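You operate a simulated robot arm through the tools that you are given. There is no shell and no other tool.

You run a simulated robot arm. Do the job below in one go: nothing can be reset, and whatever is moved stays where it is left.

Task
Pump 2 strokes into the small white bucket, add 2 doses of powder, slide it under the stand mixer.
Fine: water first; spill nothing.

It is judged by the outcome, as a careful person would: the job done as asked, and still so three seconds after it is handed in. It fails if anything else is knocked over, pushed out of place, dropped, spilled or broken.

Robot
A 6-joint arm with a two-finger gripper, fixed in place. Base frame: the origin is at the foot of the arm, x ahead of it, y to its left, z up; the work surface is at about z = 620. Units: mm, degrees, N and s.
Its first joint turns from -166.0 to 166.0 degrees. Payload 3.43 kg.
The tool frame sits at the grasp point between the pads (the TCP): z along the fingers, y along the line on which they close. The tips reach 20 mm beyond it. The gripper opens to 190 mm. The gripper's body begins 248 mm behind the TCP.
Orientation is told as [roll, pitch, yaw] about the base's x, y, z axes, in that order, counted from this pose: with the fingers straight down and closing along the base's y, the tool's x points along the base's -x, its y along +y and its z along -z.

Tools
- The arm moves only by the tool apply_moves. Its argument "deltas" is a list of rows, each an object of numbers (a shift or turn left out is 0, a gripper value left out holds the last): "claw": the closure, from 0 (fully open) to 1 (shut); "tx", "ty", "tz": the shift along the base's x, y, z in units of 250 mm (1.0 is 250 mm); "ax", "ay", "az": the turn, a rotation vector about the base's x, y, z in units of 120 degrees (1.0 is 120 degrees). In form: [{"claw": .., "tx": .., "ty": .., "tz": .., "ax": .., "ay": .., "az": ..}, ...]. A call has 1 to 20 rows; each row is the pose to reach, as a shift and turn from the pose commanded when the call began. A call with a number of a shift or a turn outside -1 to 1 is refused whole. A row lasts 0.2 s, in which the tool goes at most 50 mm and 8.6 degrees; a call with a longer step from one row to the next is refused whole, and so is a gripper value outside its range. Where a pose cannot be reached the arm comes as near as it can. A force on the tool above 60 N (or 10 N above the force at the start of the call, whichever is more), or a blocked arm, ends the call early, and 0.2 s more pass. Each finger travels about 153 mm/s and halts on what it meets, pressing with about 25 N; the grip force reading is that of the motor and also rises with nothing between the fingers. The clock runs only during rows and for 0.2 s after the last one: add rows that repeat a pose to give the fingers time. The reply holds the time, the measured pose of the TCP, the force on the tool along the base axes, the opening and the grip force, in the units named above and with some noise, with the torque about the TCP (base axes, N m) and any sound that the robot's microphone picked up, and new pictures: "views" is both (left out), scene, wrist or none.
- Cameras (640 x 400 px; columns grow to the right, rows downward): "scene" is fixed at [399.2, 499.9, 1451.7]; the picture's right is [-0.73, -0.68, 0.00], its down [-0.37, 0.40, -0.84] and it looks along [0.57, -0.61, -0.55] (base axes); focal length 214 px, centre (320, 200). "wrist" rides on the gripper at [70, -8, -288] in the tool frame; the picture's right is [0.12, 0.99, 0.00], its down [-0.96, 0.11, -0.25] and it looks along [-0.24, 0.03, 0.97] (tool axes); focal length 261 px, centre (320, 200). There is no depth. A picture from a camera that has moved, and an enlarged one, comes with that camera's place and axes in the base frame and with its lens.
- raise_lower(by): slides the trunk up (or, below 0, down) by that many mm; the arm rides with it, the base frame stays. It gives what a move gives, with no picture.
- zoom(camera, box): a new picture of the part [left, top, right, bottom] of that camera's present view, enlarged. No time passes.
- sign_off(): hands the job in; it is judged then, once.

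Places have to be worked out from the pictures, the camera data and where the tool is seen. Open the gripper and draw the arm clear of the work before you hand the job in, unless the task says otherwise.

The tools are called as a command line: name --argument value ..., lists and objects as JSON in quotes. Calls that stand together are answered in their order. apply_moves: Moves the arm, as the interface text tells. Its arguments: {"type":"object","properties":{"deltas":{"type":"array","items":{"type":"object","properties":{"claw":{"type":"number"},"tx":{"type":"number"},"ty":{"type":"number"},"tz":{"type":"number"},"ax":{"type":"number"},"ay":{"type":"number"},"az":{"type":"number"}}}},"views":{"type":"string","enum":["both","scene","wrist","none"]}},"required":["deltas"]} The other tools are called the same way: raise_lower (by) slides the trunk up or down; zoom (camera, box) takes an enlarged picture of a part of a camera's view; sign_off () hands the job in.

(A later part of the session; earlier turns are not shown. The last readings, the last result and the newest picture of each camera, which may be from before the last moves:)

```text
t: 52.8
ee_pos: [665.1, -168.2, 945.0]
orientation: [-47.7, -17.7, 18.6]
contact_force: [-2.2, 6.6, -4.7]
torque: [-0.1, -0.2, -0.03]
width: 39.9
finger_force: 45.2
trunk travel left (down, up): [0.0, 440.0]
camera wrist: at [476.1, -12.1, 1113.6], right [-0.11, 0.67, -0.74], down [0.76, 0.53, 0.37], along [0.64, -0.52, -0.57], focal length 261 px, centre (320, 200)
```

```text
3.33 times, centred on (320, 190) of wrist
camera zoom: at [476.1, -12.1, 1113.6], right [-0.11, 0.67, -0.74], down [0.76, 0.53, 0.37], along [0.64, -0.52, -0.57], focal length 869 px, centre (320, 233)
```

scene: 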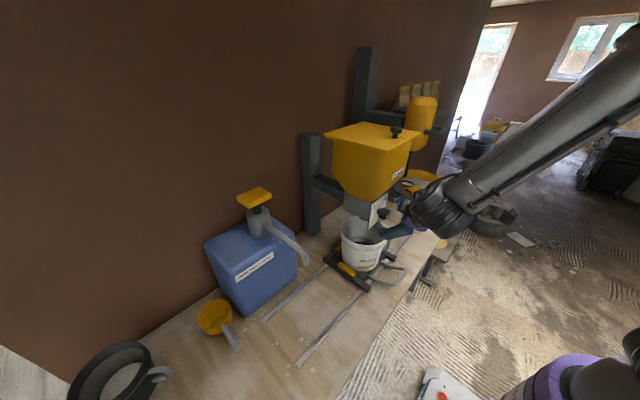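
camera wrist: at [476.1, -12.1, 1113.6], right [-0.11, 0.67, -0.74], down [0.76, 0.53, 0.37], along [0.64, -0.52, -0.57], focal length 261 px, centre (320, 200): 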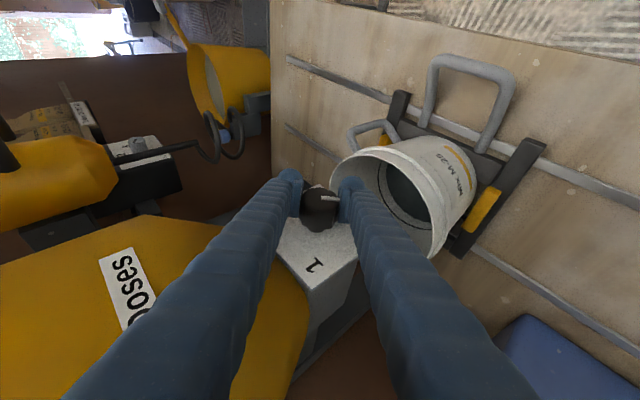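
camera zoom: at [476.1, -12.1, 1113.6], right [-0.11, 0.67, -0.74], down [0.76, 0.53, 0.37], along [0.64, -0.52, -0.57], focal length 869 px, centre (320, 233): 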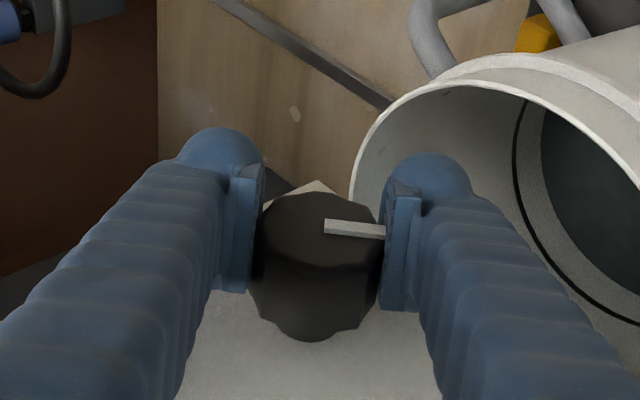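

Gripped squarely (width 40 mm, side load only ~8 N), and triangulation puts the knob's axis right at the TCP. Now I turn it +90° about x, to "1", at a steady 6° per row.

apply_moves --deltas '[{"ax": 0.04}, {"ax": 0.09}, {"ax": 0.14}, {"ax": 0.19}, {"ax": 0.24}, {"ax": 0.29}, {"ax": 0.34}, {"ax": 0.39}, {"ax": 0.44}, {"ax": 0.49}, {"ax": 0.54}, {"ax": 0.59}, {"ax": 0.64}, {"ax": 0.69}, {"ax": 0.73}, {"ax": 0.75}, {"ax": 0.75}]' --views "both"

zoom --camera "scene" --box '[320, 170, 430, 290]'

zoom --camera "wrist" --box '[240, 130, 400, 250]'

```text
t: 54.0
ee_pos: [665.3, -162.5, 943.5]
orientation: [-19.4, -24.1, 8.4]
contact_force: [2.1, 16.1, -6.7]
torque: [-0.2, -0.29, -0.15]
width: 39.6
finger_force: 44.4
trunk travel left (down, up): [0.0, 440.0]
stopped in row 5: the force on the tool passed its limit at 66 N (the readings are from after the stop); the commanded pose is now the measured one
camera wrist: at [476.9, -101.9, 1165.5], right [-0.11, 0.93, -0.35], down [0.76, 0.31, 0.57], along [0.64, -0.2, -0.74], focal length 261 px, centre (320, 200)
```

scene: 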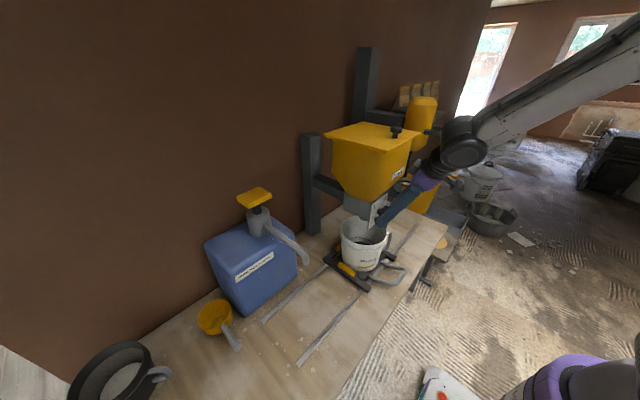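
wrist: 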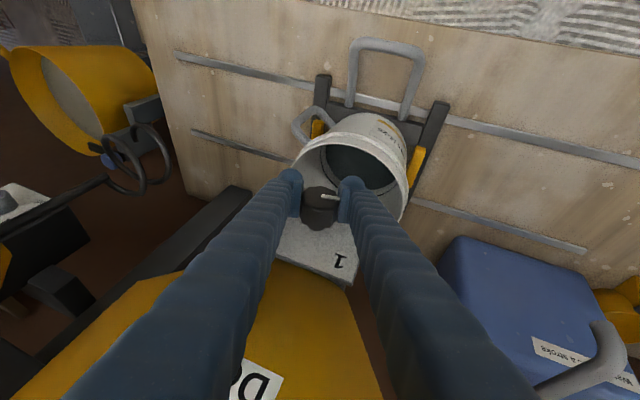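

```text
3.33 times, centred on (375, 230) of scene
camera zoom: at [399.2, 499.9, 1451.7], right [-0.73, -0.68, 0.0], down [-0.37, 0.4, -0.84], along [0.57, -0.61, -0.55], focal length 715 px, centre (137, 100)
```

zoom: 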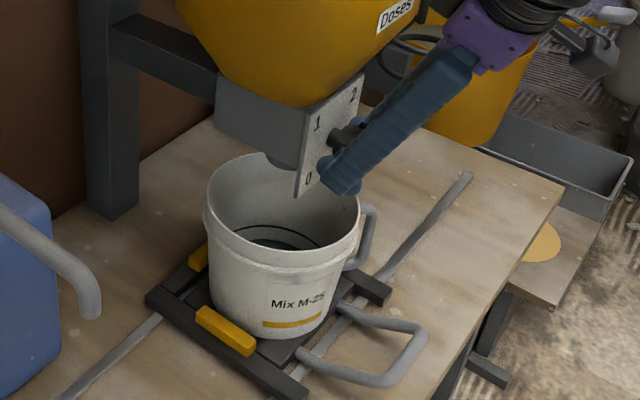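

```text
3.33 times, centred on (320, 190) of wrist
camera zoom: at [476.9, -101.9, 1165.5], right [-0.11, 0.93, -0.35], down [0.76, 0.31, 0.57], along [0.64, -0.2, -0.74], focal length 869 px, centre (320, 233)
```

zoom: 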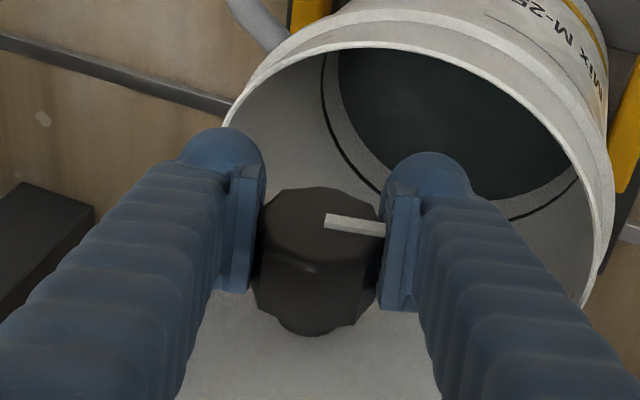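

It turned about 27° with no slip (the pointer moved with the gripper), then side force stopped it: the knob's true axis lies a bit higher and toward +y, about (−160, 952). I'll continue turning while carrying the TCP around that axis, in a 30° portion to check the force.

apply_moves --deltas '[{"ax": 0.042, "ty": 0.003}, {"ax": 0.083, "ty": 0.0064, "tz": -0.001}, {"ax": 0.125, "ty": 0.0097, "tz": -0.0013}, {"ax": 0.167, "ty": 0.013, "tz": -0.0013}, {"ax": 0.208, "ty": 0.0162, "tz": -0.0008}, {"ax": 0.25, "ty": 0.0193, "tz": 0}, {"ax": 0.25, "ty": 0.0193, "tz": 0}]' --views "wrist"

zoom --camera "wrist" --box '[240, 130, 400, 250]'

```text
t: 55.5
ee_pos: [666.4, -158.7, 943.4]
orientation: [13.6, -24.8, -5.6]
contact_force: [25.3, 29.0, 3.2]
torque: [-0.22, 0.15, -0.4]
width: 39.7
finger_force: 45.0
trunk travel left (down, up): [0.0, 440.0]
camera wrist: at [477.3, -216.2, 1166.7], right [-0.11, 0.98, 0.16], down [0.76, -0.02, 0.65], along [0.64, 0.19, -0.75], focal length 261 px, centre (320, 200)
```

wrist: 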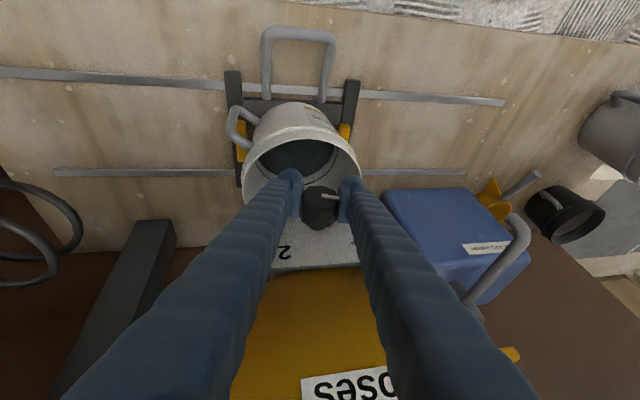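

```text
3.33 times, centred on (320, 190) of wrist
camera zoom: at [477.3, -216.2, 1166.7], right [-0.11, 0.98, 0.16], down [0.76, -0.02, 0.65], along [0.64, 0.19, -0.75], focal length 869 px, centre (320, 233)
```

zoom: 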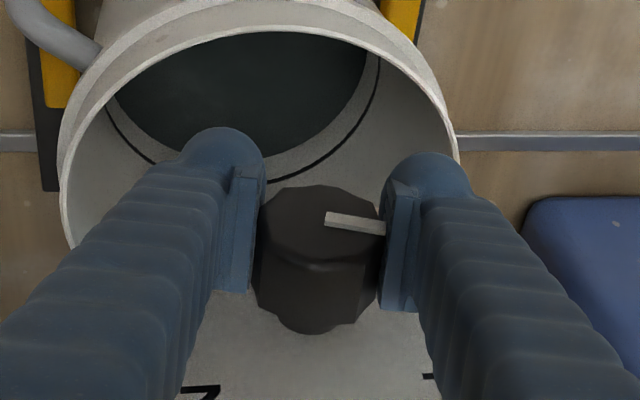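

Turned about 57° in total, still no slip. The force now gives a consistent axis fix at about (−158, 954). I'll finish the remaining 33° to "1" around that axis.

apply_moves --deltas '[{"ax": 0.02, "ty": 0.01}, {"ax": 0.06, "ty": 0.014, "tz": 0.002}, {"ax": 0.11, "ty": 0.0175, "tz": 0.0035}, {"ax": 0.16, "ty": 0.0218, "tz": 0.0056}, {"ax": 0.21, "ty": 0.0255, "tz": 0.0085}, {"ax": 0.25, "ty": 0.0284, "tz": 0.0108}, {"ax": 0.278, "ty": 0.0304, "tz": 0.0128}, {"ax": 0.278, "ty": 0.0304, "tz": 0.0128}]' --views "both"

zoom --camera "wrist" --box '[200, 100, 440, 280]'

zoom --camera "scene" --box '[320, 170, 430, 290]'

```text
t: 57.4
ee_pos: [667.2, -154.2, 945.7]
orientation: [48.6, -17.5, -18.8]
contact_force: [6.2, -19.2, -4.5]
torque: [0.13, 0.12, -0.44]
width: 39.6
finger_force: 45.2
trunk travel left (down, up): [0.0, 440.0]
camera wrist: at [476.8, -324.3, 1100.7], right [-0.11, 0.73, 0.67], down [0.76, -0.38, 0.53], along [0.64, 0.57, -0.52], focal length 261 px, centre (320, 200)
```

scene: 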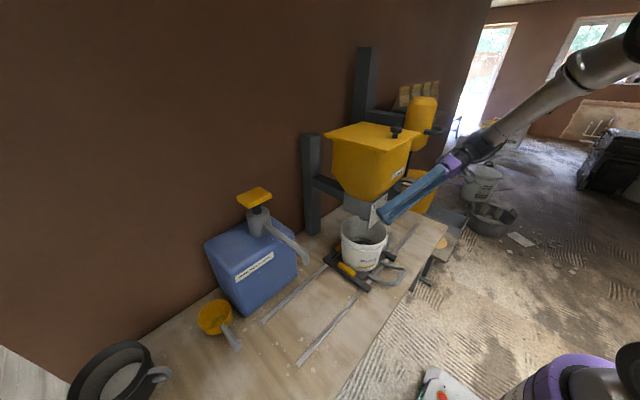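
wrist: 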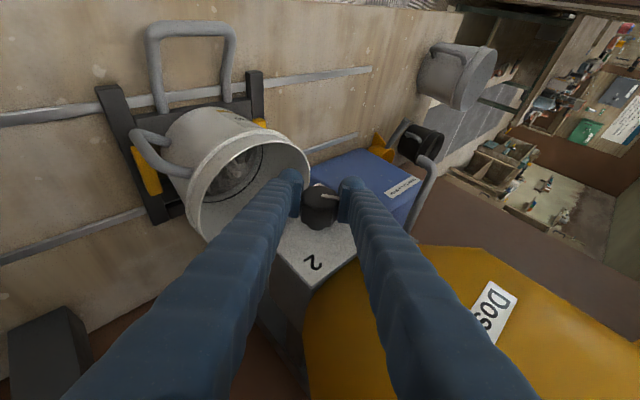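

```text
2.22 times, centred on (320, 190) of wrist
camera zoom: at [476.8, -324.3, 1100.7], right [-0.11, 0.73, 0.67], down [0.76, -0.38, 0.53], along [0.64, 0.57, -0.52], focal length 579 px, centre (320, 222)
```

zoom: 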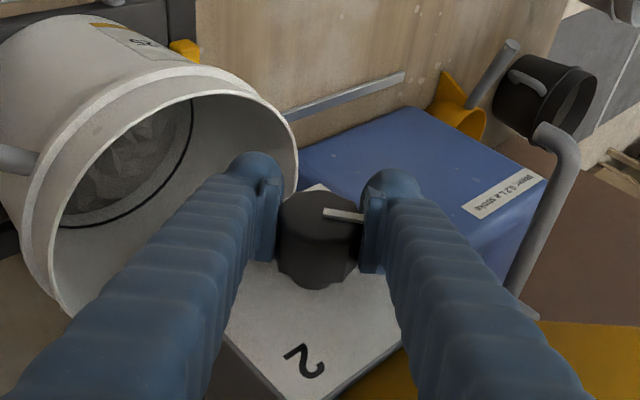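

```text
3.33 times, centred on (375, 230) of scene
camera zoom: at [399.2, 499.9, 1451.7], right [-0.73, -0.68, 0.0], down [-0.37, 0.4, -0.84], along [0.57, -0.61, -0.55], focal length 715 px, centre (137, 100)
```

zoom: 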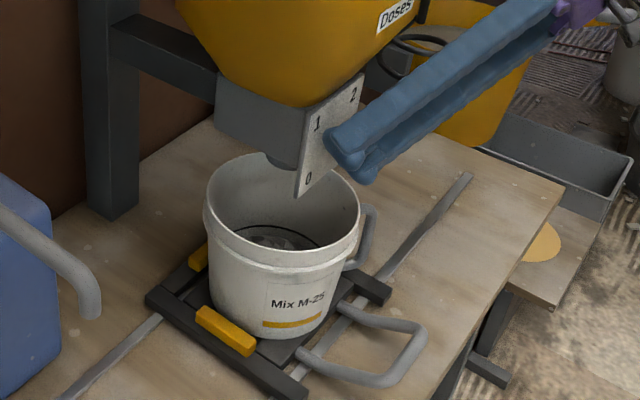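

The first dose has dropped: a heap of powder now sits in the bucket, and the knob is at "1" (90°). I'll open, back out 75 mm, and swing the gripper back to the −45° side for the second quarter turn.

apply_moves --deltas '[{"claw": 0.6}, {"claw": 0.47}, {"claw": 0.47, "ty": -0.02}, {"tx": -0.08, "ty": -0.02}, {"tx": -0.18, "ty": -0.02}, {"tx": -0.3, "ty": -0.02}, {"tx": -0.3, "ty": -0.025, "ax": -0.06}, {"tx": -0.3, "ty": -0.03, "ax": -0.13}, {"tx": -0.3, "ty": -0.035, "ax": -0.2}, {"tx": -0.3, "ty": -0.04, "ax": -0.27}, {"tx": -0.3, "ty": -0.045, "ax": -0.34}, {"tx": -0.3, "ty": -0.05, "ax": -0.41}, {"tx": -0.3, "ty": -0.0564, "tz": 0.0044, "ax": -0.48}, {"tx": -0.3, "ty": -0.0564, "tz": 0.0044, "ax": -0.55}, {"tx": -0.3, "ty": -0.0564, "tz": 0.0044, "ax": -0.62}, {"tx": -0.3, "ty": -0.0564, "tz": 0.0044, "ax": -0.69}, {"tx": -0.3, "ty": -0.0564, "tz": 0.0044, "ax": -0.75}, {"tx": -0.3, "ty": -0.0564, "tz": 0.0044, "ax": -0.768}, {"tx": -0.3, "ty": -0.0564, "tz": 0.0044, "ax": -0.768}]' --views "both"

zoom --camera "wrist" --box '[240, 180, 400, 300]'

zoom --camera "scene" --box '[320, 170, 430, 290]'

```text
t: 61.4
ee_pos: [590.3, -165.7, 948.2]
orientation: [-49.3, -17.1, 19.2]
contact_force: [-0.2, 1.1, -0.7]
torque: [-0.02, -0.02, -0.07]
width: 100.7
finger_force: 0.2
trunk travel left (down, up): [0.0, 440.0]
camera wrist: at [400.9, -6.7, 1113.4], right [-0.11, 0.65, -0.76], down [0.76, 0.54, 0.35], along [0.64, -0.54, -0.55], focal length 261 px, centre (320, 200)
```

scene: 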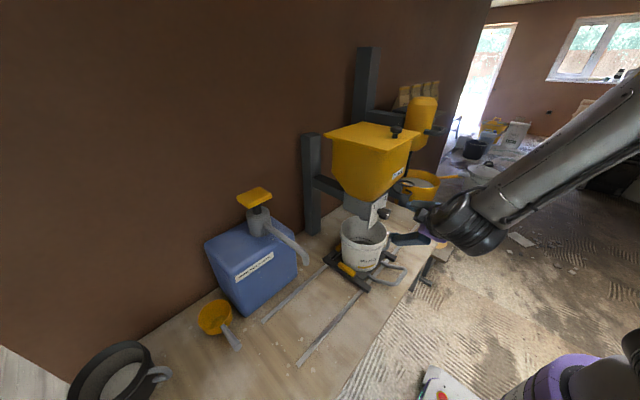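
wrist: 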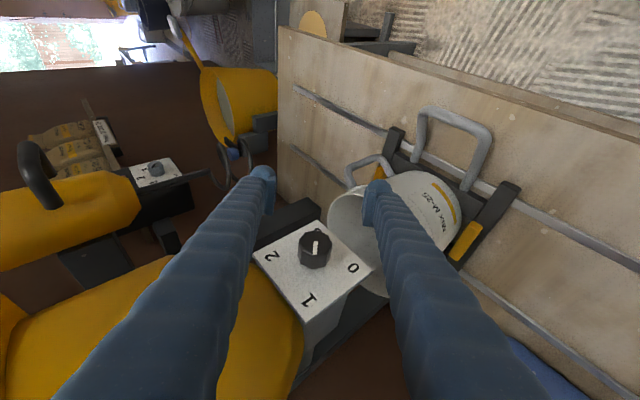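

```text
3.33 times, centred on (320, 240) of wrist
camera zoom: at [400.9, -6.7, 1113.4], right [-0.11, 0.65, -0.76], down [0.76, 0.54, 0.35], along [0.64, -0.54, -0.55], focal length 869 px, centre (320, 67)
```

zoom: 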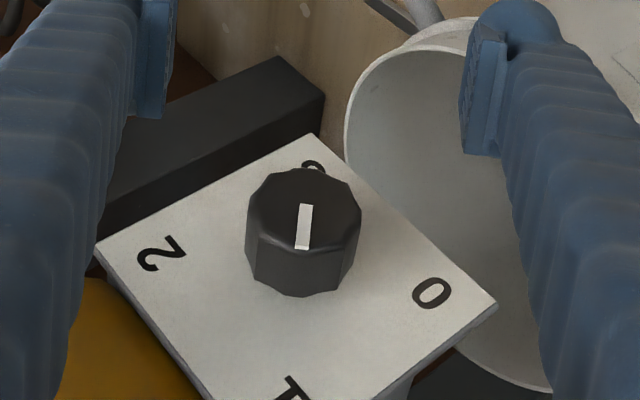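

```text
3.33 times, centred on (375, 230) of scene
camera zoom: at [399.2, 499.9, 1451.7], right [-0.73, -0.68, 0.0], down [-0.37, 0.4, -0.84], along [0.57, -0.61, -0.55], focal length 715 px, centre (137, 100)
```

zoom: 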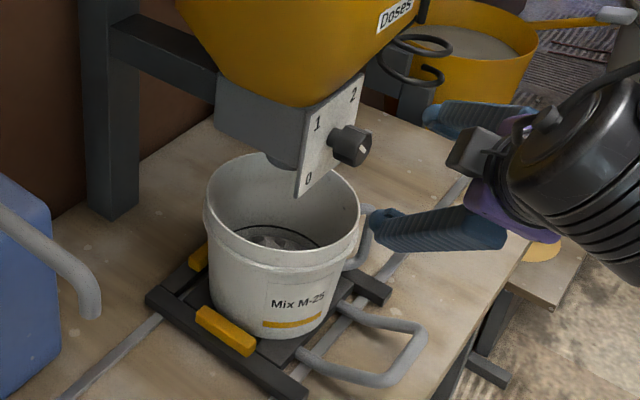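

The pointer now rests on "1". The knob is aligned with the gripper's centreline to within 1 mm; I'll advance the same 75 mm and close.

apply_moves --deltas '[{"tx": 0.07}, {"tx": 0.14}, {"tx": 0.21}, {"tx": 0.27}, {"tx": 0.3}, {"tx": 0.3}, {"tx": 0.3, "claw": 0.6}, {"tx": 0.3, "claw": 0.7}, {"tx": 0.3, "claw": 0.8}, {"tx": 0.3, "claw": 0.85}, {"tx": 0.3, "claw": 0.85}]' --views "wrist"

zoom --camera "wrist" --box '[240, 130, 400, 250]'

```text
t: 63.8
ee_pos: [664.1, -166.8, 947.3]
orientation: [-49.2, -17.0, 19.1]
contact_force: [-5.3, 16.4, -22.1]
torque: [-0.21, -0.14, 0.07]
width: 43.7
finger_force: 12.7
trunk travel left (down, up): [0.0, 440.0]
camera wrist: at [476.1, -7.1, 1113.3], right [-0.11, 0.65, -0.75], down [0.76, 0.54, 0.35], along [0.64, -0.54, -0.55], focal length 261 px, centre (320, 200)
```

wrist: 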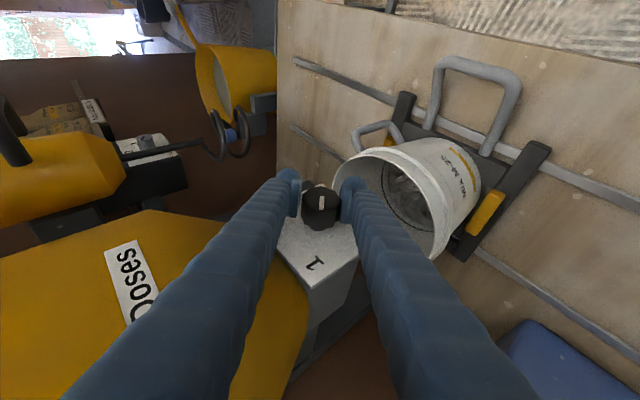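

```text
3.33 times, centred on (320, 190) of wrist
camera zoom: at [476.1, -7.1, 1113.3], right [-0.11, 0.65, -0.75], down [0.76, 0.54, 0.35], along [0.64, -0.54, -0.55], focal length 869 px, centre (320, 233)
```

zoom: 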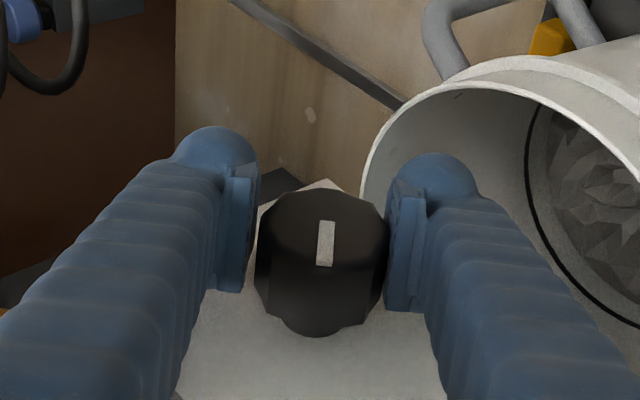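

Width is 43.7 mm with a 27 N side load — the knob sits ~2 mm off along the closing line. I'll shift by that much and squeeze fully.

apply_moves --deltas '[{"ty": 0.003, "tz": -0.003, "claw": 0.9}, {"ty": 0.006, "tz": -0.006, "claw": 0.9}, {"ty": 0.006, "tz": -0.006, "claw": 0.9}]' --views "wrist"

zoom --camera "wrist" --box '[240, 130, 400, 250]'

```text
t: 64.5
ee_pos: [663.9, -165.1, 947.0]
orientation: [-49.4, -17.0, 19.0]
contact_force: [-3.7, 14.2, -29.1]
torque: [-0.2, -0.23, -0.09]
width: 40.1
finger_force: 45.1
trunk travel left (down, up): [0.0, 440.0]
camera wrist: at [476.1, -5.6, 1112.1], right [-0.11, 0.65, -0.75], down [0.76, 0.54, 0.35], along [0.64, -0.54, -0.55], focal length 261 px, centre (320, 200)
```

wrist: 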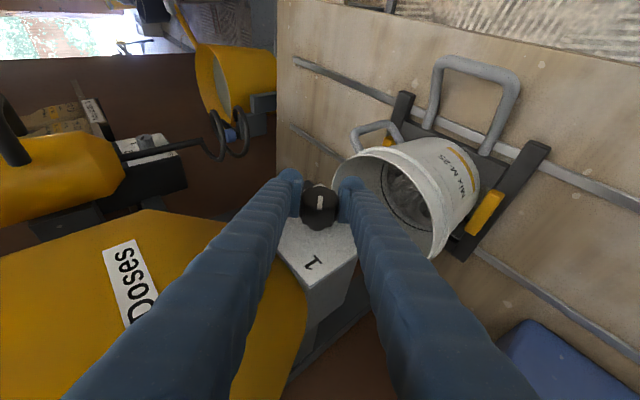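

```text
3.33 times, centred on (320, 190) of wrist
camera zoom: at [476.1, -5.6, 1112.1], right [-0.11, 0.65, -0.75], down [0.76, 0.54, 0.35], along [0.64, -0.54, -0.55], focal length 869 px, centre (320, 233)
```

zoom: 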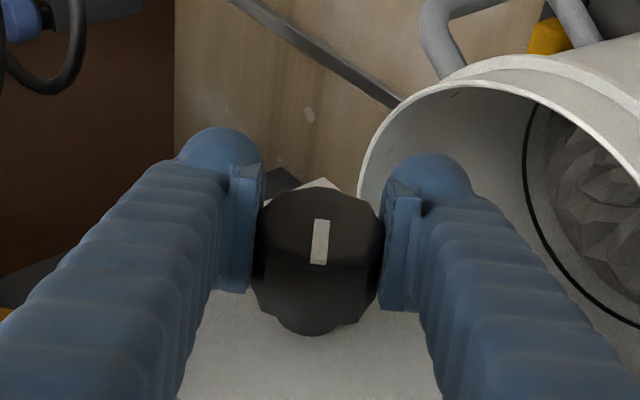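

Now closed fully (40 mm, on the flats), but still ~30 N side load along the closing line; I'll shift another ~2.5 mm that way to unload it before turning.

apply_moves --deltas '[{"ty": 0.004, "tz": -0.004}, {"ty": 0.007, "tz": -0.007}, {"ty": 0.007, "tz": -0.007}]' --views "none"

```text
t: 65.3
ee_pos: [663.6, -165.9, 947.0]
orientation: [-49.4, -17.1, 19.0]
contact_force: [-1.1, -11.4, -7.7]
torque: [0.0, 0.34, -0.36]
width: 39.9
finger_force: 45.3
trunk travel left (down, up): [0.0, 440.0]
```

Unloaded now (−2.5 N along the closing line). With the axis known from the first turn, I'll carry the TCP around it through the full 92° to bring the pointer to "2".

apply_moves --deltas '[{"ax": 0.03, "ty": 0.0015, "tz": -0.001}, {"ax": 0.07, "ty": 0.0034, "tz": -0.0026}, {"ax": 0.12, "ty": 0.006, "tz": -0.0043}, {"ax": 0.17, "ty": 0.0088, "tz": -0.0056}, {"ax": 0.22, "ty": 0.0117, "tz": -0.007}, {"ax": 0.27, "ty": 0.0146, "tz": -0.0078}, {"ax": 0.32, "ty": 0.0178, "tz": -0.0082}, {"ax": 0.37, "ty": 0.0208, "tz": -0.0084}, {"ax": 0.42, "ty": 0.024, "tz": -0.0082}, {"ax": 0.47, "ty": 0.027, "tz": -0.0076}, {"ax": 0.52, "ty": 0.03, "tz": -0.0068}, {"ax": 0.57, "ty": 0.0328, "tz": -0.0058}, {"ax": 0.62, "ty": 0.0356, "tz": -0.0044}, {"ax": 0.67, "ty": 0.038, "tz": -0.0028}, {"ax": 0.72, "ty": 0.0406, "tz": -0.0006}, {"ax": 0.755, "ty": 0.0422, "tz": 0.0006}, {"ax": 0.7675, "ty": 0.0428, "tz": 0.0012}, {"ax": 0.7675, "ty": 0.0428, "tz": 0.0012}]' --views "both"

zoom --camera "wrist" --box '[180, 90, 420, 270]'

zoom --camera "scene" --box '[320, 170, 430, 290]'

```text
t: 67.0
ee_pos: [665.8, -164.1, 943.2]
orientation: [-11.4, -24.1, 7.5]
contact_force: [8.8, 43.6, -7.8]
torque: [-0.56, -0.28, -0.57]
width: 41.8
finger_force: 20.1
trunk travel left (down, up): [0.0, 440.0]
stopped in row 8: the force on the tool passed its limit at 66 N (the readings are from after the stop); the commanded pose is now the measured one
camera wrist: at [478.5, -138.6, 1173.0], right [-0.16, 0.96, -0.23], down [0.76, 0.26, 0.6], along [0.63, -0.08, -0.77], focal length 261 px, centre (320, 200)
```

scene: 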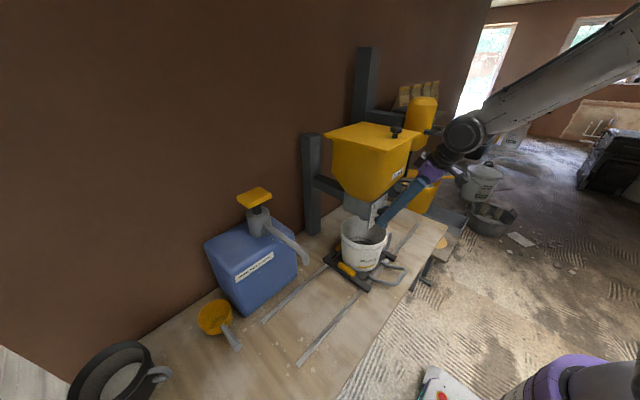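
wrist: 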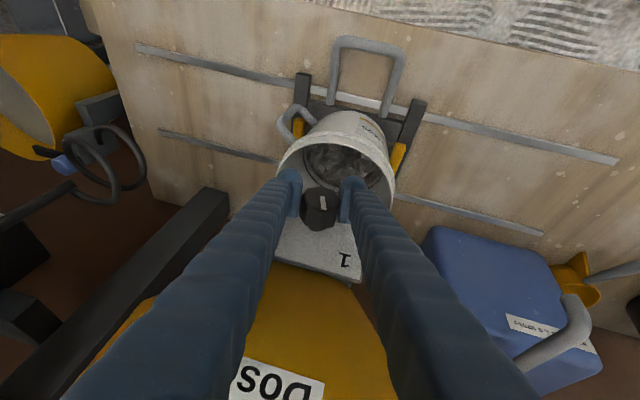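

```text
2.22 times, centred on (300, 180) of wrist
camera zoom: at [478.5, -138.6, 1173.0], right [-0.16, 0.96, -0.23], down [0.76, 0.26, 0.6], along [0.63, -0.08, -0.77], focal length 579 px, centre (364, 244)
```

zoom: 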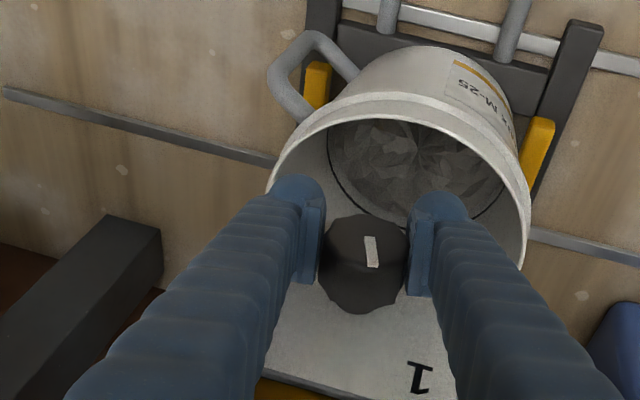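

```text
3.33 times, centred on (375, 230) of scene
camera zoom: at [399.2, 499.9, 1451.7], right [-0.73, -0.68, 0.0], down [-0.37, 0.4, -0.84], along [0.57, -0.61, -0.55], focal length 715 px, centre (137, 100)
```

zoom: 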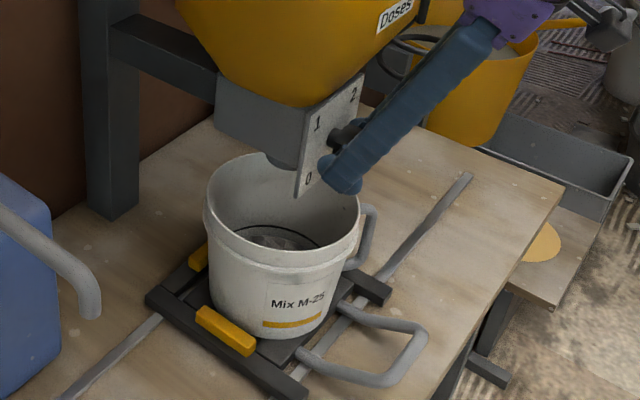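

The turn stopped at ~38° because of side force, and the knob has slipped ~16° relative to the pads. The readings agree on the axis being at about (−160.5, 952) in measured coordinates, so I'm ~3 mm low in y; I'll shift there and let the squeeze reseat on the flats.

apply_moves --deltas '[{"ty": 0.005, "claw": 0.9}, {"ty": 0.01}, {"ty": 0.013}, {"ty": 0.013}]' --views "wrist"

zoom --camera "wrist" --box '[240, 130, 400, 250]'

```text
t: 68.0
ee_pos: [666.1, -162.3, 943.5]
orientation: [-11.5, -24.2, 7.4]
contact_force: [4.1, 40.3, -14.9]
torque: [-0.4, 0.03, -0.46]
width: 41.8
finger_force: 20.2
trunk travel left (down, up): [0.0, 440.0]
camera wrist: at [478.6, -138.1, 1173.5], right [-0.16, 0.96, -0.23], down [0.76, 0.26, 0.59], along [0.63, -0.08, -0.77], focal length 261 px, centre (320, 200)
```

wrist: 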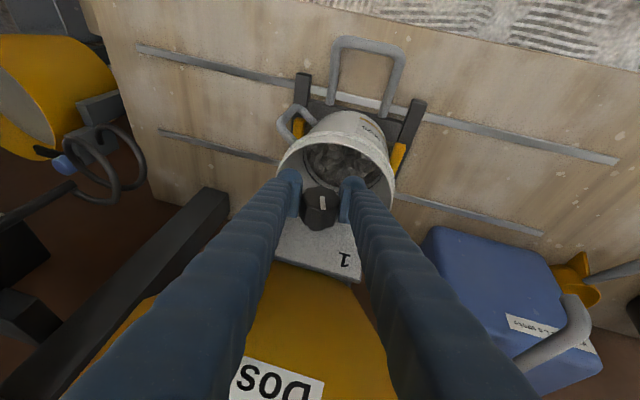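

```text
3.33 times, centred on (320, 190) of wrist
camera zoom: at [478.6, -138.1, 1173.5], right [-0.16, 0.96, -0.23], down [0.76, 0.26, 0.59], along [0.63, -0.08, -0.77], focal length 869 px, centre (320, 233)
```

zoom: 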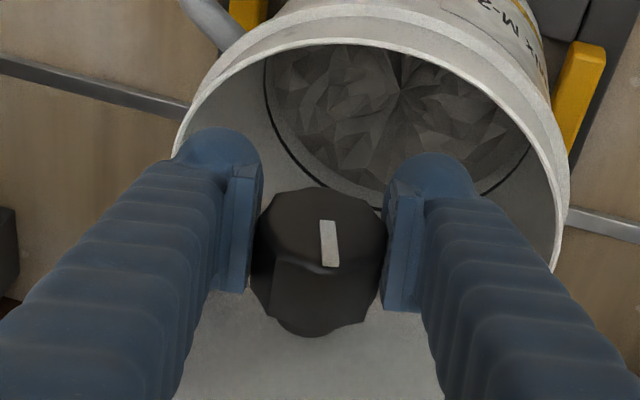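

The side force is still +40 N in y, so the knob still lies to the +y side of the gripper's centre; I'll shift further in small steps and watch the force.

apply_moves --deltas '[{"ty": 0.006}, {"ty": 0.012}, {"ty": 0.012}]' --views "none"

```text
t: 68.8
ee_pos: [664.7, -162.9, 943.0]
orientation: [-11.4, -24.3, 7.4]
contact_force: [-3.1, 18.2, -11.9]
torque: [-0.17, -0.02, -1.07]
width: 40.1
finger_force: 45.2
trunk travel left (down, up): [0.0, 440.0]
```

Reseated: width 40.1 mm, full squeeze, side load down to 18 N. I'll trim 1.5 mm more and turn another 27° around the axis, then check.

apply_moves --deltas '[{"ty": 0.006}, {"ax": 0.0417, "ty": 0.0092}, {"ax": 0.0833, "ty": 0.0124}, {"ax": 0.125, "ty": 0.0154}, {"ax": 0.1667, "ty": 0.0184, "tz": 0.0008}, {"ax": 0.2, "ty": 0.0206, "tz": 0.0014}, {"ax": 0.225, "ty": 0.0228, "tz": 0.002}, {"ax": 0.225, "ty": 0.0228, "tz": 0.002}]' --views "wrist"

zoom --camera "wrist" --box '[240, 130, 400, 250]'

```text
t: 70.6
ee_pos: [665.4, -157.7, 943.5]
orientation: [18.5, -25.1, -5.2]
contact_force: [-6.9, -15.3, -12.4]
torque: [0.14, 0.23, -1.21]
width: 40.2
finger_force: 45.0
trunk travel left (down, up): [0.0, 440.0]
camera wrist: at [478.4, -240.1, 1159.6], right [-0.15, 0.96, 0.23], down [0.76, -0.04, 0.65], along [0.63, 0.28, -0.72], focal length 261 px, centre (320, 200)
```

wrist: 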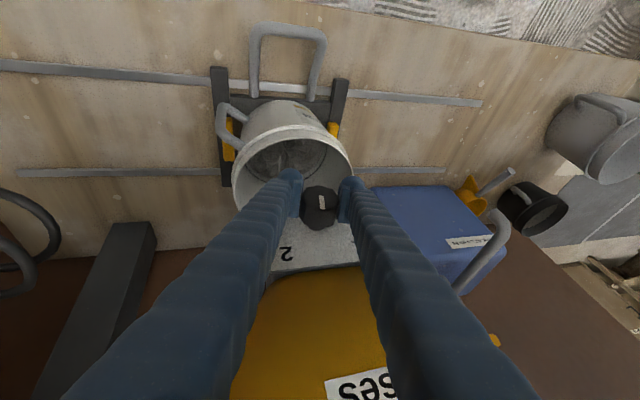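

```text
3.33 times, centred on (320, 190) of wrist
camera zoom: at [478.4, -240.1, 1159.6], right [-0.15, 0.96, 0.23], down [0.76, -0.04, 0.65], along [0.63, 0.28, -0.72], focal length 869 px, centre (320, 233)
```

zoom: 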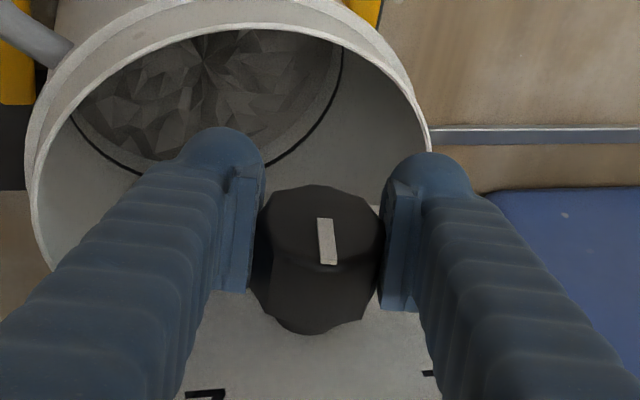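

The pointer now points straight up (about 50° past "1"), gripping well at 40.2 mm. About 40° remain; I'll turn 26° more with a small correction and check the force.

apply_moves --deltas '[{"ax": 0.02, "ty": -0.004, "tz": -0.001}, {"ax": 0.06, "ty": -0.003, "tz": -0.0008}, {"ax": 0.105, "ty": -0.0012, "tz": 0.0004}, {"ax": 0.15, "ty": 0.0008, "tz": 0.0018}, {"ax": 0.19, "ty": 0.0025, "tz": 0.0033}, {"ax": 0.217, "ty": 0.0035, "tz": 0.0042}, {"ax": 0.217, "ty": 0.0035, "tz": 0.0042}]' --views "wrist"

zoom --camera "wrist" --box '[220, 110, 420, 250]'

```text
t: 72.2
ee_pos: [665.4, -155.0, 945.4]
orientation: [46.1, -19.9, -15.9]
contact_force: [9.5, 7.8, -9.0]
torque: [-0.01, 1.13, -0.32]
width: 40.4
finger_force: 44.8
trunk travel left (down, up): [0.0, 440.0]
camera wrist: at [478.8, -323.5, 1103.6], right [-0.15, 0.76, 0.63], down [0.76, -0.32, 0.57], along [0.63, 0.57, -0.53], focal length 261 px, centre (320, 200)
```

wrist: 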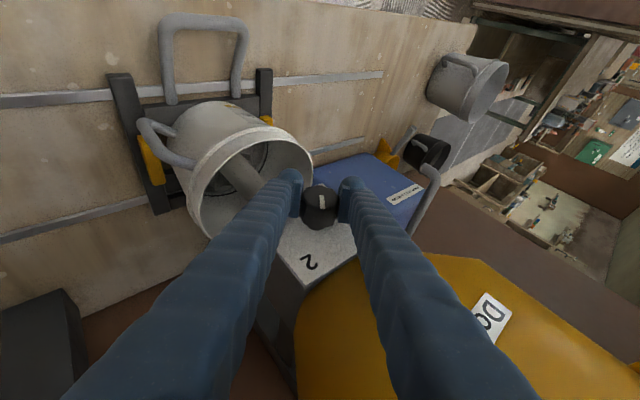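

```text
2.86 times, centred on (320, 180) of wrist
camera zoom: at [478.8, -323.5, 1103.6], right [-0.15, 0.76, 0.63], down [0.76, -0.32, 0.57], along [0.63, 0.57, -0.53], focal length 745 px, centre (320, 257)
```

zoom: 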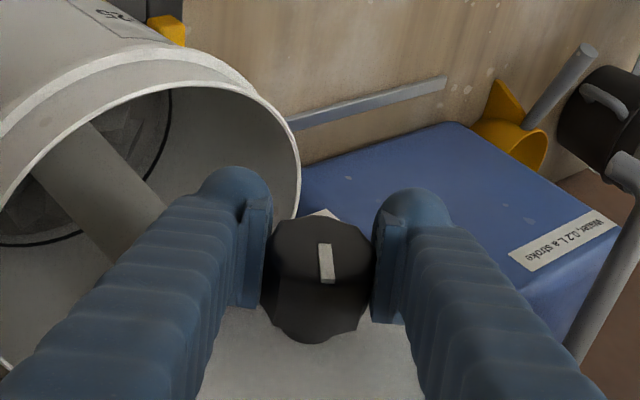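

The second dose is pouring into the bucket right now (a column of powder is visible), with the pointer about 13° short of "2". I'll finish those last 13° so the dial stands properly on 2, and let the flow end.

apply_moves --deltas '[{"ax": 0.03, "ty": 0.001, "tz": 0.001}, {"ax": 0.07, "ty": 0.002, "tz": 0.0028}, {"ax": 0.108, "ty": 0.0032, "tz": 0.0044}, {"ax": 0.108, "ty": 0.0032, "tz": 0.0044}, {"ax": 0.108, "ty": 0.0032, "tz": 0.0044}, {"ax": 0.108, "ty": 0.0032, "tz": 0.0044}]' --views "both"

zoom --camera "wrist" --box '[180, 90, 420, 270]'

zoom --camera "scene" --box '[320, 170, 430, 290]'

```text
t: 73.6
ee_pos: [664.4, -154.0, 946.2]
orientation: [59.1, -16.0, -20.1]
contact_force: [19.1, 15.2, 12.2]
torque: [-0.24, 1.15, -0.19]
width: 40.1
finger_force: 45.1
trunk travel left (down, up): [0.0, 440.0]
camera wrist: at [478.3, -353.0, 1063.0], right [-0.15, 0.6, 0.79], down [0.76, -0.44, 0.48], along [0.63, 0.67, -0.39], focal length 261 px, centre (320, 200)
```

scene: 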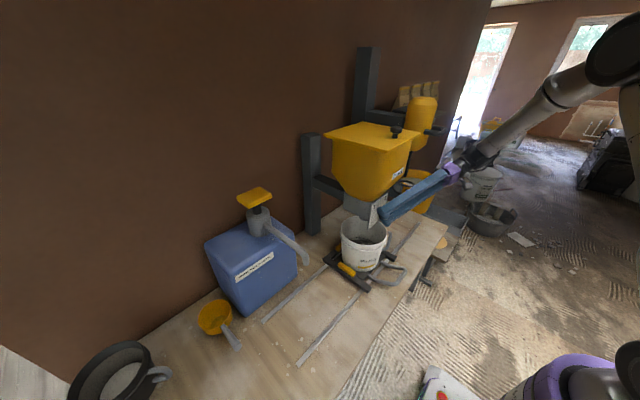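
wrist: 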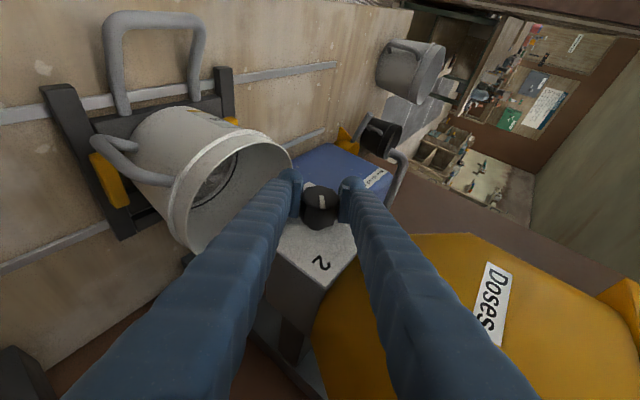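

```text
2.22 times, centred on (300, 180) of wrist
camera zoom: at [478.3, -353.0, 1063.0], right [-0.15, 0.6, 0.79], down [0.76, -0.44, 0.48], along [0.63, 0.67, -0.39], focal length 579 px, centre (364, 244)
```

zoom: 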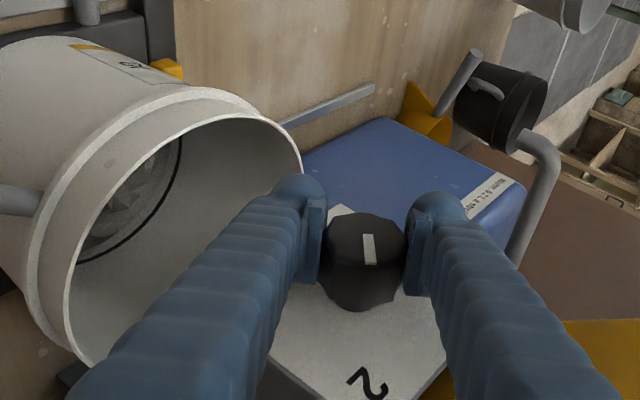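

```text
3.33 times, centred on (375, 230) of scene
camera zoom: at [399.2, 499.9, 1451.7], right [-0.73, -0.68, 0.0], down [-0.37, 0.4, -0.84], along [0.57, -0.61, -0.55], focal length 715 px, centre (137, 100)
```

zoom: 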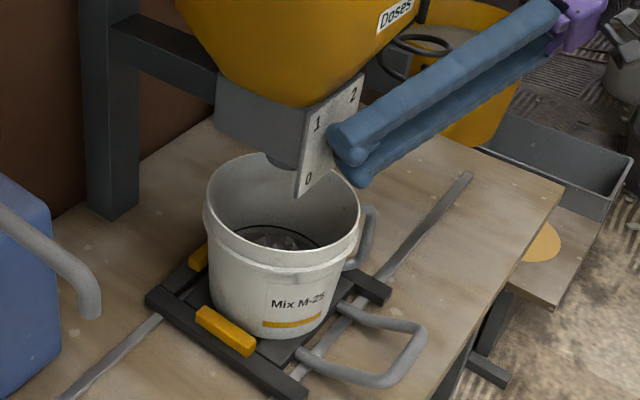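

Two doses are in, the dial stands on "2", nothing spilled. I'll release the knob, back straight out, and bring the gripper back to vertical in front of the sledge handle.

apply_moves --deltas '[{"claw": 0.6}, {"claw": 0.47}, {"tx": -0.04}, {"tx": -0.12}, {"tx": -0.22}, {"tx": -0.32}, {"tx": -0.34, "ty": -0.008, "tz": -0.02, "ax": -0.051, "ay": 0.0228, "az": 0.0092}, {"tx": -0.36, "ty": -0.016, "tz": -0.05, "ax": -0.102, "ay": 0.0456, "az": 0.0184}, {"tx": -0.38, "ty": -0.024, "tz": -0.08, "ax": -0.154, "ay": 0.0683, "az": 0.0276}, {"tx": -0.4, "ty": -0.032, "tz": -0.12, "ax": -0.205, "ay": 0.0911, "az": 0.0368}, {"tx": -0.42, "ty": -0.04, "tz": -0.16, "ax": -0.256, "ay": 0.1139, "az": 0.0459}, {"tx": -0.44, "ty": -0.048, "tz": -0.2, "ax": -0.307, "ay": 0.1367, "az": 0.0551}, {"tx": -0.46, "ty": -0.056, "tz": -0.24, "ax": -0.359, "ay": 0.1594, "az": 0.0643}, {"tx": -0.48, "ty": -0.064, "tz": -0.28, "ax": -0.41, "ay": 0.1822, "az": 0.0735}, {"tx": -0.48, "ty": -0.072, "tz": -0.32, "ax": -0.461, "ay": 0.205, "az": 0.0827}, {"tx": -0.48, "ty": -0.072, "tz": -0.34, "ax": -0.461, "ay": 0.205, "az": 0.0827, "claw": 0.2}, {"tx": -0.48, "ty": -0.072, "tz": -0.34, "ax": -0.461, "ay": 0.205, "az": 0.0827, "claw": 0}, {"tx": -0.48, "ty": -0.072, "tz": -0.34, "ax": -0.461, "ay": 0.205, "az": 0.0827, "claw": 0}]' --views "both"

zoom --camera "wrist" --box '[220, 200, 400, 400]'

zoom --camera "scene" --box '[320, 170, 440, 290]'

```text
t: 77.4
ee_pos: [545.2, -171.9, 861.8]
orientation: [0.0, 0.1, -0.1]
contact_force: [-1.2, 0.4, -0.4]
torque: [0.01, 0.01, 0.01]
width: 190.1
finger_force: 0.0
trunk travel left (down, up): [0.0, 440.0]
camera wrist: at [473.7, -180.2, 1149.9], right [-0.12, 0.99, 0.0], down [0.96, 0.12, 0.25], along [0.24, 0.03, -0.97], focal length 261 px, centre (320, 200)
```

scene: 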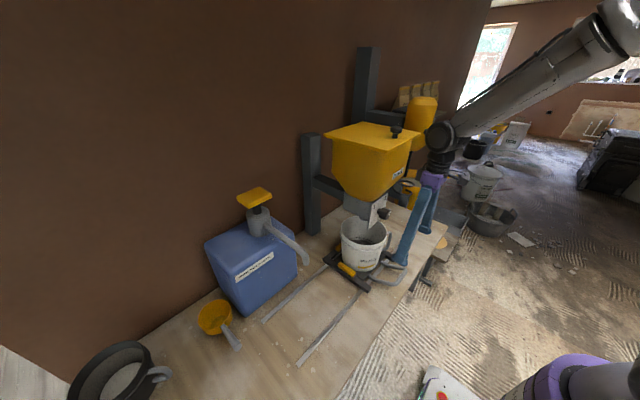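
wrist: 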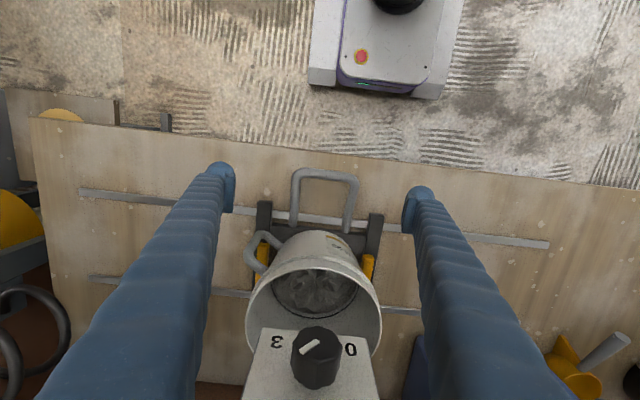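

```text
2.00 times, centred on (310, 300) of wrist
camera zoom: at [473.7, -180.2, 1149.9], right [-0.12, 0.99, 0.0], down [0.96, 0.12, 0.25], along [0.24, 0.03, -0.97], focal length 521 px, centre (340, 0)
```

zoom: 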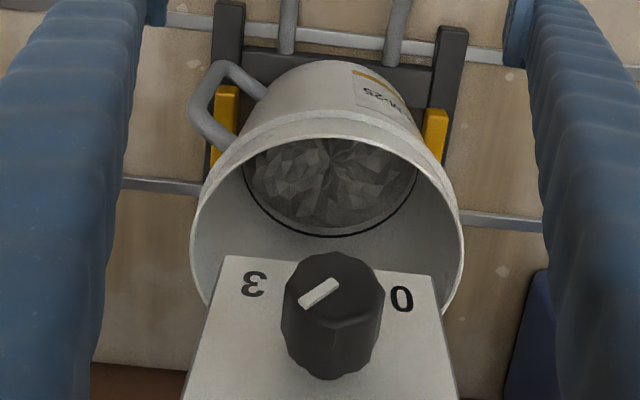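

```text
3.33 times, centred on (380, 230) of scene
camera zoom: at [399.2, 499.9, 1451.7], right [-0.73, -0.68, 0.0], down [-0.37, 0.4, -0.84], along [0.57, -0.61, -0.55], focal length 715 px, centre (120, 100)
```

zoom: 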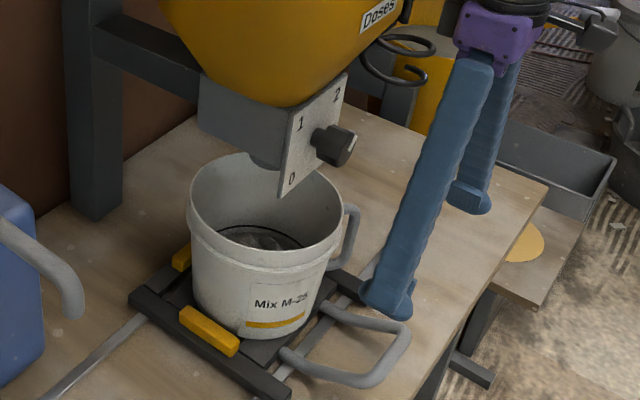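

The gripper is vertical again at (545, −172, 862). The pointer looks somewhat short of "2" from this oblique view; I'll zoom to verify where it rests.

zoom --camera "scene" --box '[355, 185, 400, 230]'

zoom --camera "wrist" --box '[250, 310, 390, 400]'

```text
8.89 times, centred on (378, 208) of scene
camera zoom: at [399.2, 499.9, 1451.7], right [-0.73, -0.68, 0.0], down [-0.37, 0.4, -0.84], along [0.57, -0.61, -0.55], focal length 1906 px, centre (-191, 133)
```

zoom: 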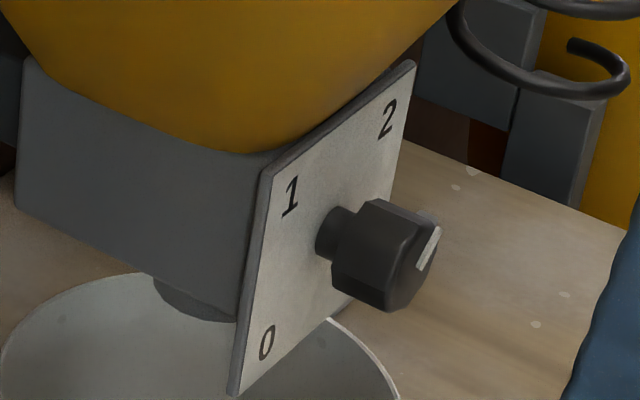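

```text
4.44 times, centred on (320, 355) of wrist
camera zoom: at [473.7, -180.2, 1149.9], right [-0.12, 0.99, 0.0], down [0.96, 0.12, 0.25], along [0.24, 0.03, -0.97], focal length 1158 px, centre (320, -489)
```

zoom: 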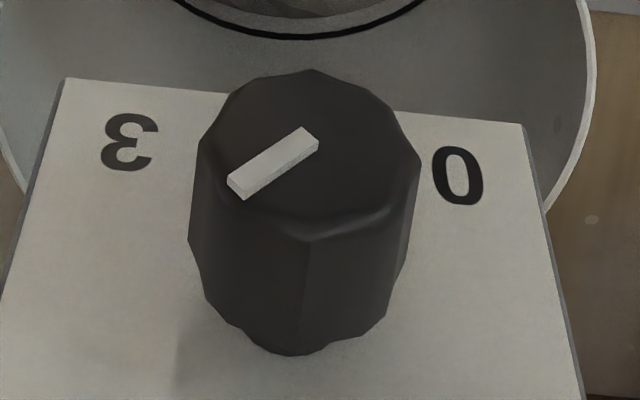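

Working the perspective through, the pointer direction is 46° toward −y from up: exactly on "2". Now I check the handle's position before descending on it.

zoom --camera "wrist" --box '[240, 150, 400, 270]'

zoom --camera "scene" --box '[380, 80, 460, 220]'

```text
3.33 times, centred on (320, 210) of wrist
camera zoom: at [473.7, -180.2, 1149.9], right [-0.12, 0.99, 0.0], down [0.96, 0.12, 0.25], along [0.24, 0.03, -0.97], focal length 869 px, centre (320, 167)
```

zoom: 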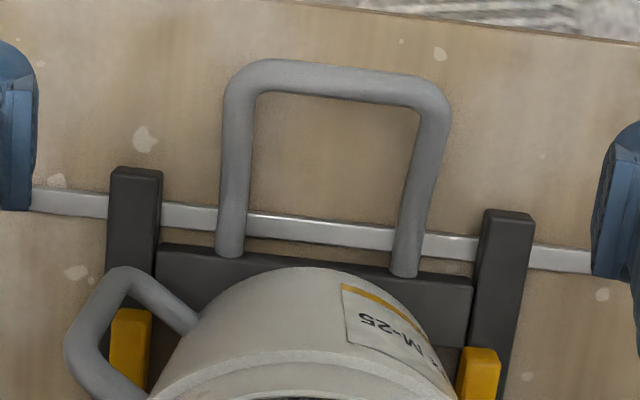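

```text
2.86 times, centred on (420, 150) of scene
camera zoom: at [399.2, 499.9, 1451.7], right [-0.73, -0.68, 0.0], down [-0.37, 0.4, -0.84], along [0.57, -0.61, -0.55], focal length 613 px, centre (34, 343)
```

zoom: 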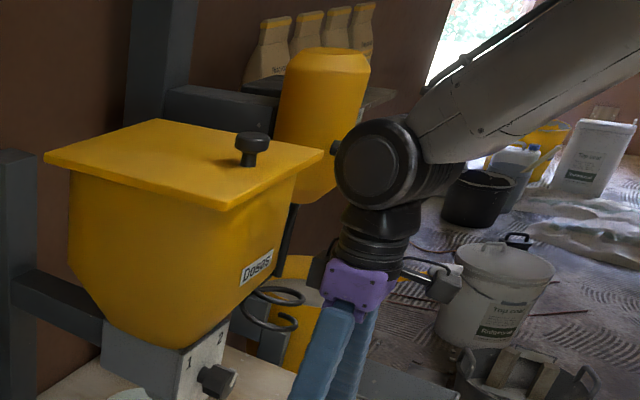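

The handle is centred at y≈−161 (it seems the sledge settled into the hopper station at y≈−160 when released, matching the knob's axis). I'll descend there with the fingers open, pausing above for a check.

apply_moves --deltas '[{"tx": 0.03, "ty": 0.015, "tz": -0.12}, {"tx": 0.06, "ty": 0.03, "tz": -0.26}, {"tx": 0.09, "ty": 0.044, "tz": -0.4}, {"tx": 0.12, "ty": 0.044, "tz": -0.5}, {"tx": 0.12, "ty": 0.044, "tz": -0.56}, {"tx": 0.12, "ty": 0.044, "tz": -0.56}]' --views "wrist"

zoom --camera "wrist" --box '[220, 130, 420, 270]'

```text
t: 78.8
ee_pos: [576.3, -160.4, 719.0]
orientation: [-0.2, 0.1, 0.0]
contact_force: [0.3, -0.2, 0.4]
torque: [0.03, -0.02, 0.0]
width: 190.0
finger_force: 0.0
trunk travel left (down, up): [0.0, 440.0]
camera wrist: at [504.7, -167.9, 1008.4], right [-0.12, 0.99, 0.0], down [0.96, 0.12, 0.25], along [0.24, 0.03, -0.97], focal length 261 px, centre (320, 200)
```

wrist: 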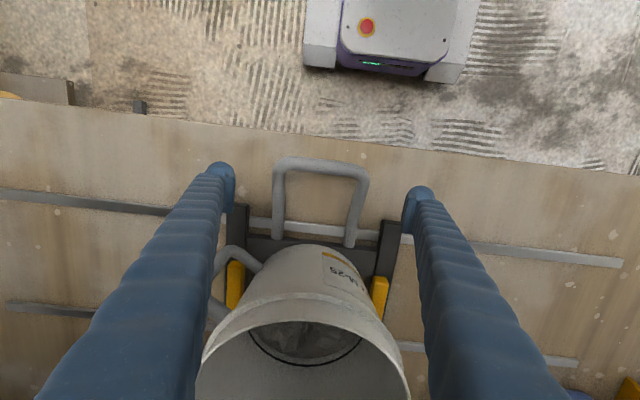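

```text
2.86 times, centred on (320, 200) of wrist
camera zoom: at [504.7, -167.9, 1008.4], right [-0.12, 0.99, 0.0], down [0.96, 0.12, 0.25], along [0.24, 0.03, -0.97], focal length 745 px, centre (320, 200)
```

zoom: 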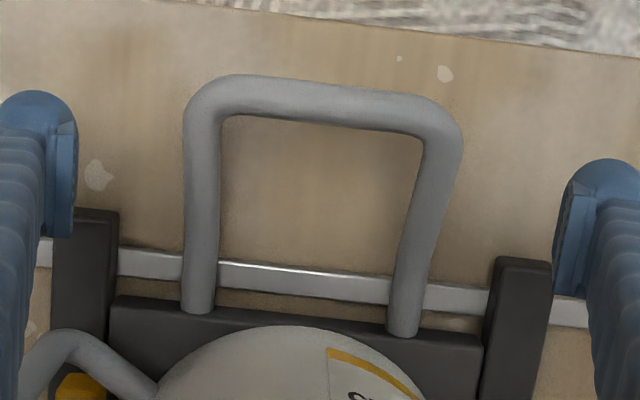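

The handle is centred at y≈−160, matching the tool. Lowering to z≈671 and closing.

apply_moves --deltas '[{"tz": -0.07}, {"tz": -0.14}, {"tz": -0.19}, {"tz": -0.19}, {"tz": -0.19, "claw": 0.2}, {"tz": -0.19, "claw": 0.32}, {"tz": -0.19, "claw": 0.4}, {"tz": -0.19, "claw": 0.4}]' --views "none"

```text
t: 80.6
ee_pos: [574.7, -161.0, 672.5]
orientation: [-0.1, 0.1, 0.0]
contact_force: [-0.5, -0.2, 0.4]
torque: [-0.07, 0.11, -0.14]
width: 127.3
finger_force: 44.3
trunk travel left (down, up): [0.0, 440.0]
```

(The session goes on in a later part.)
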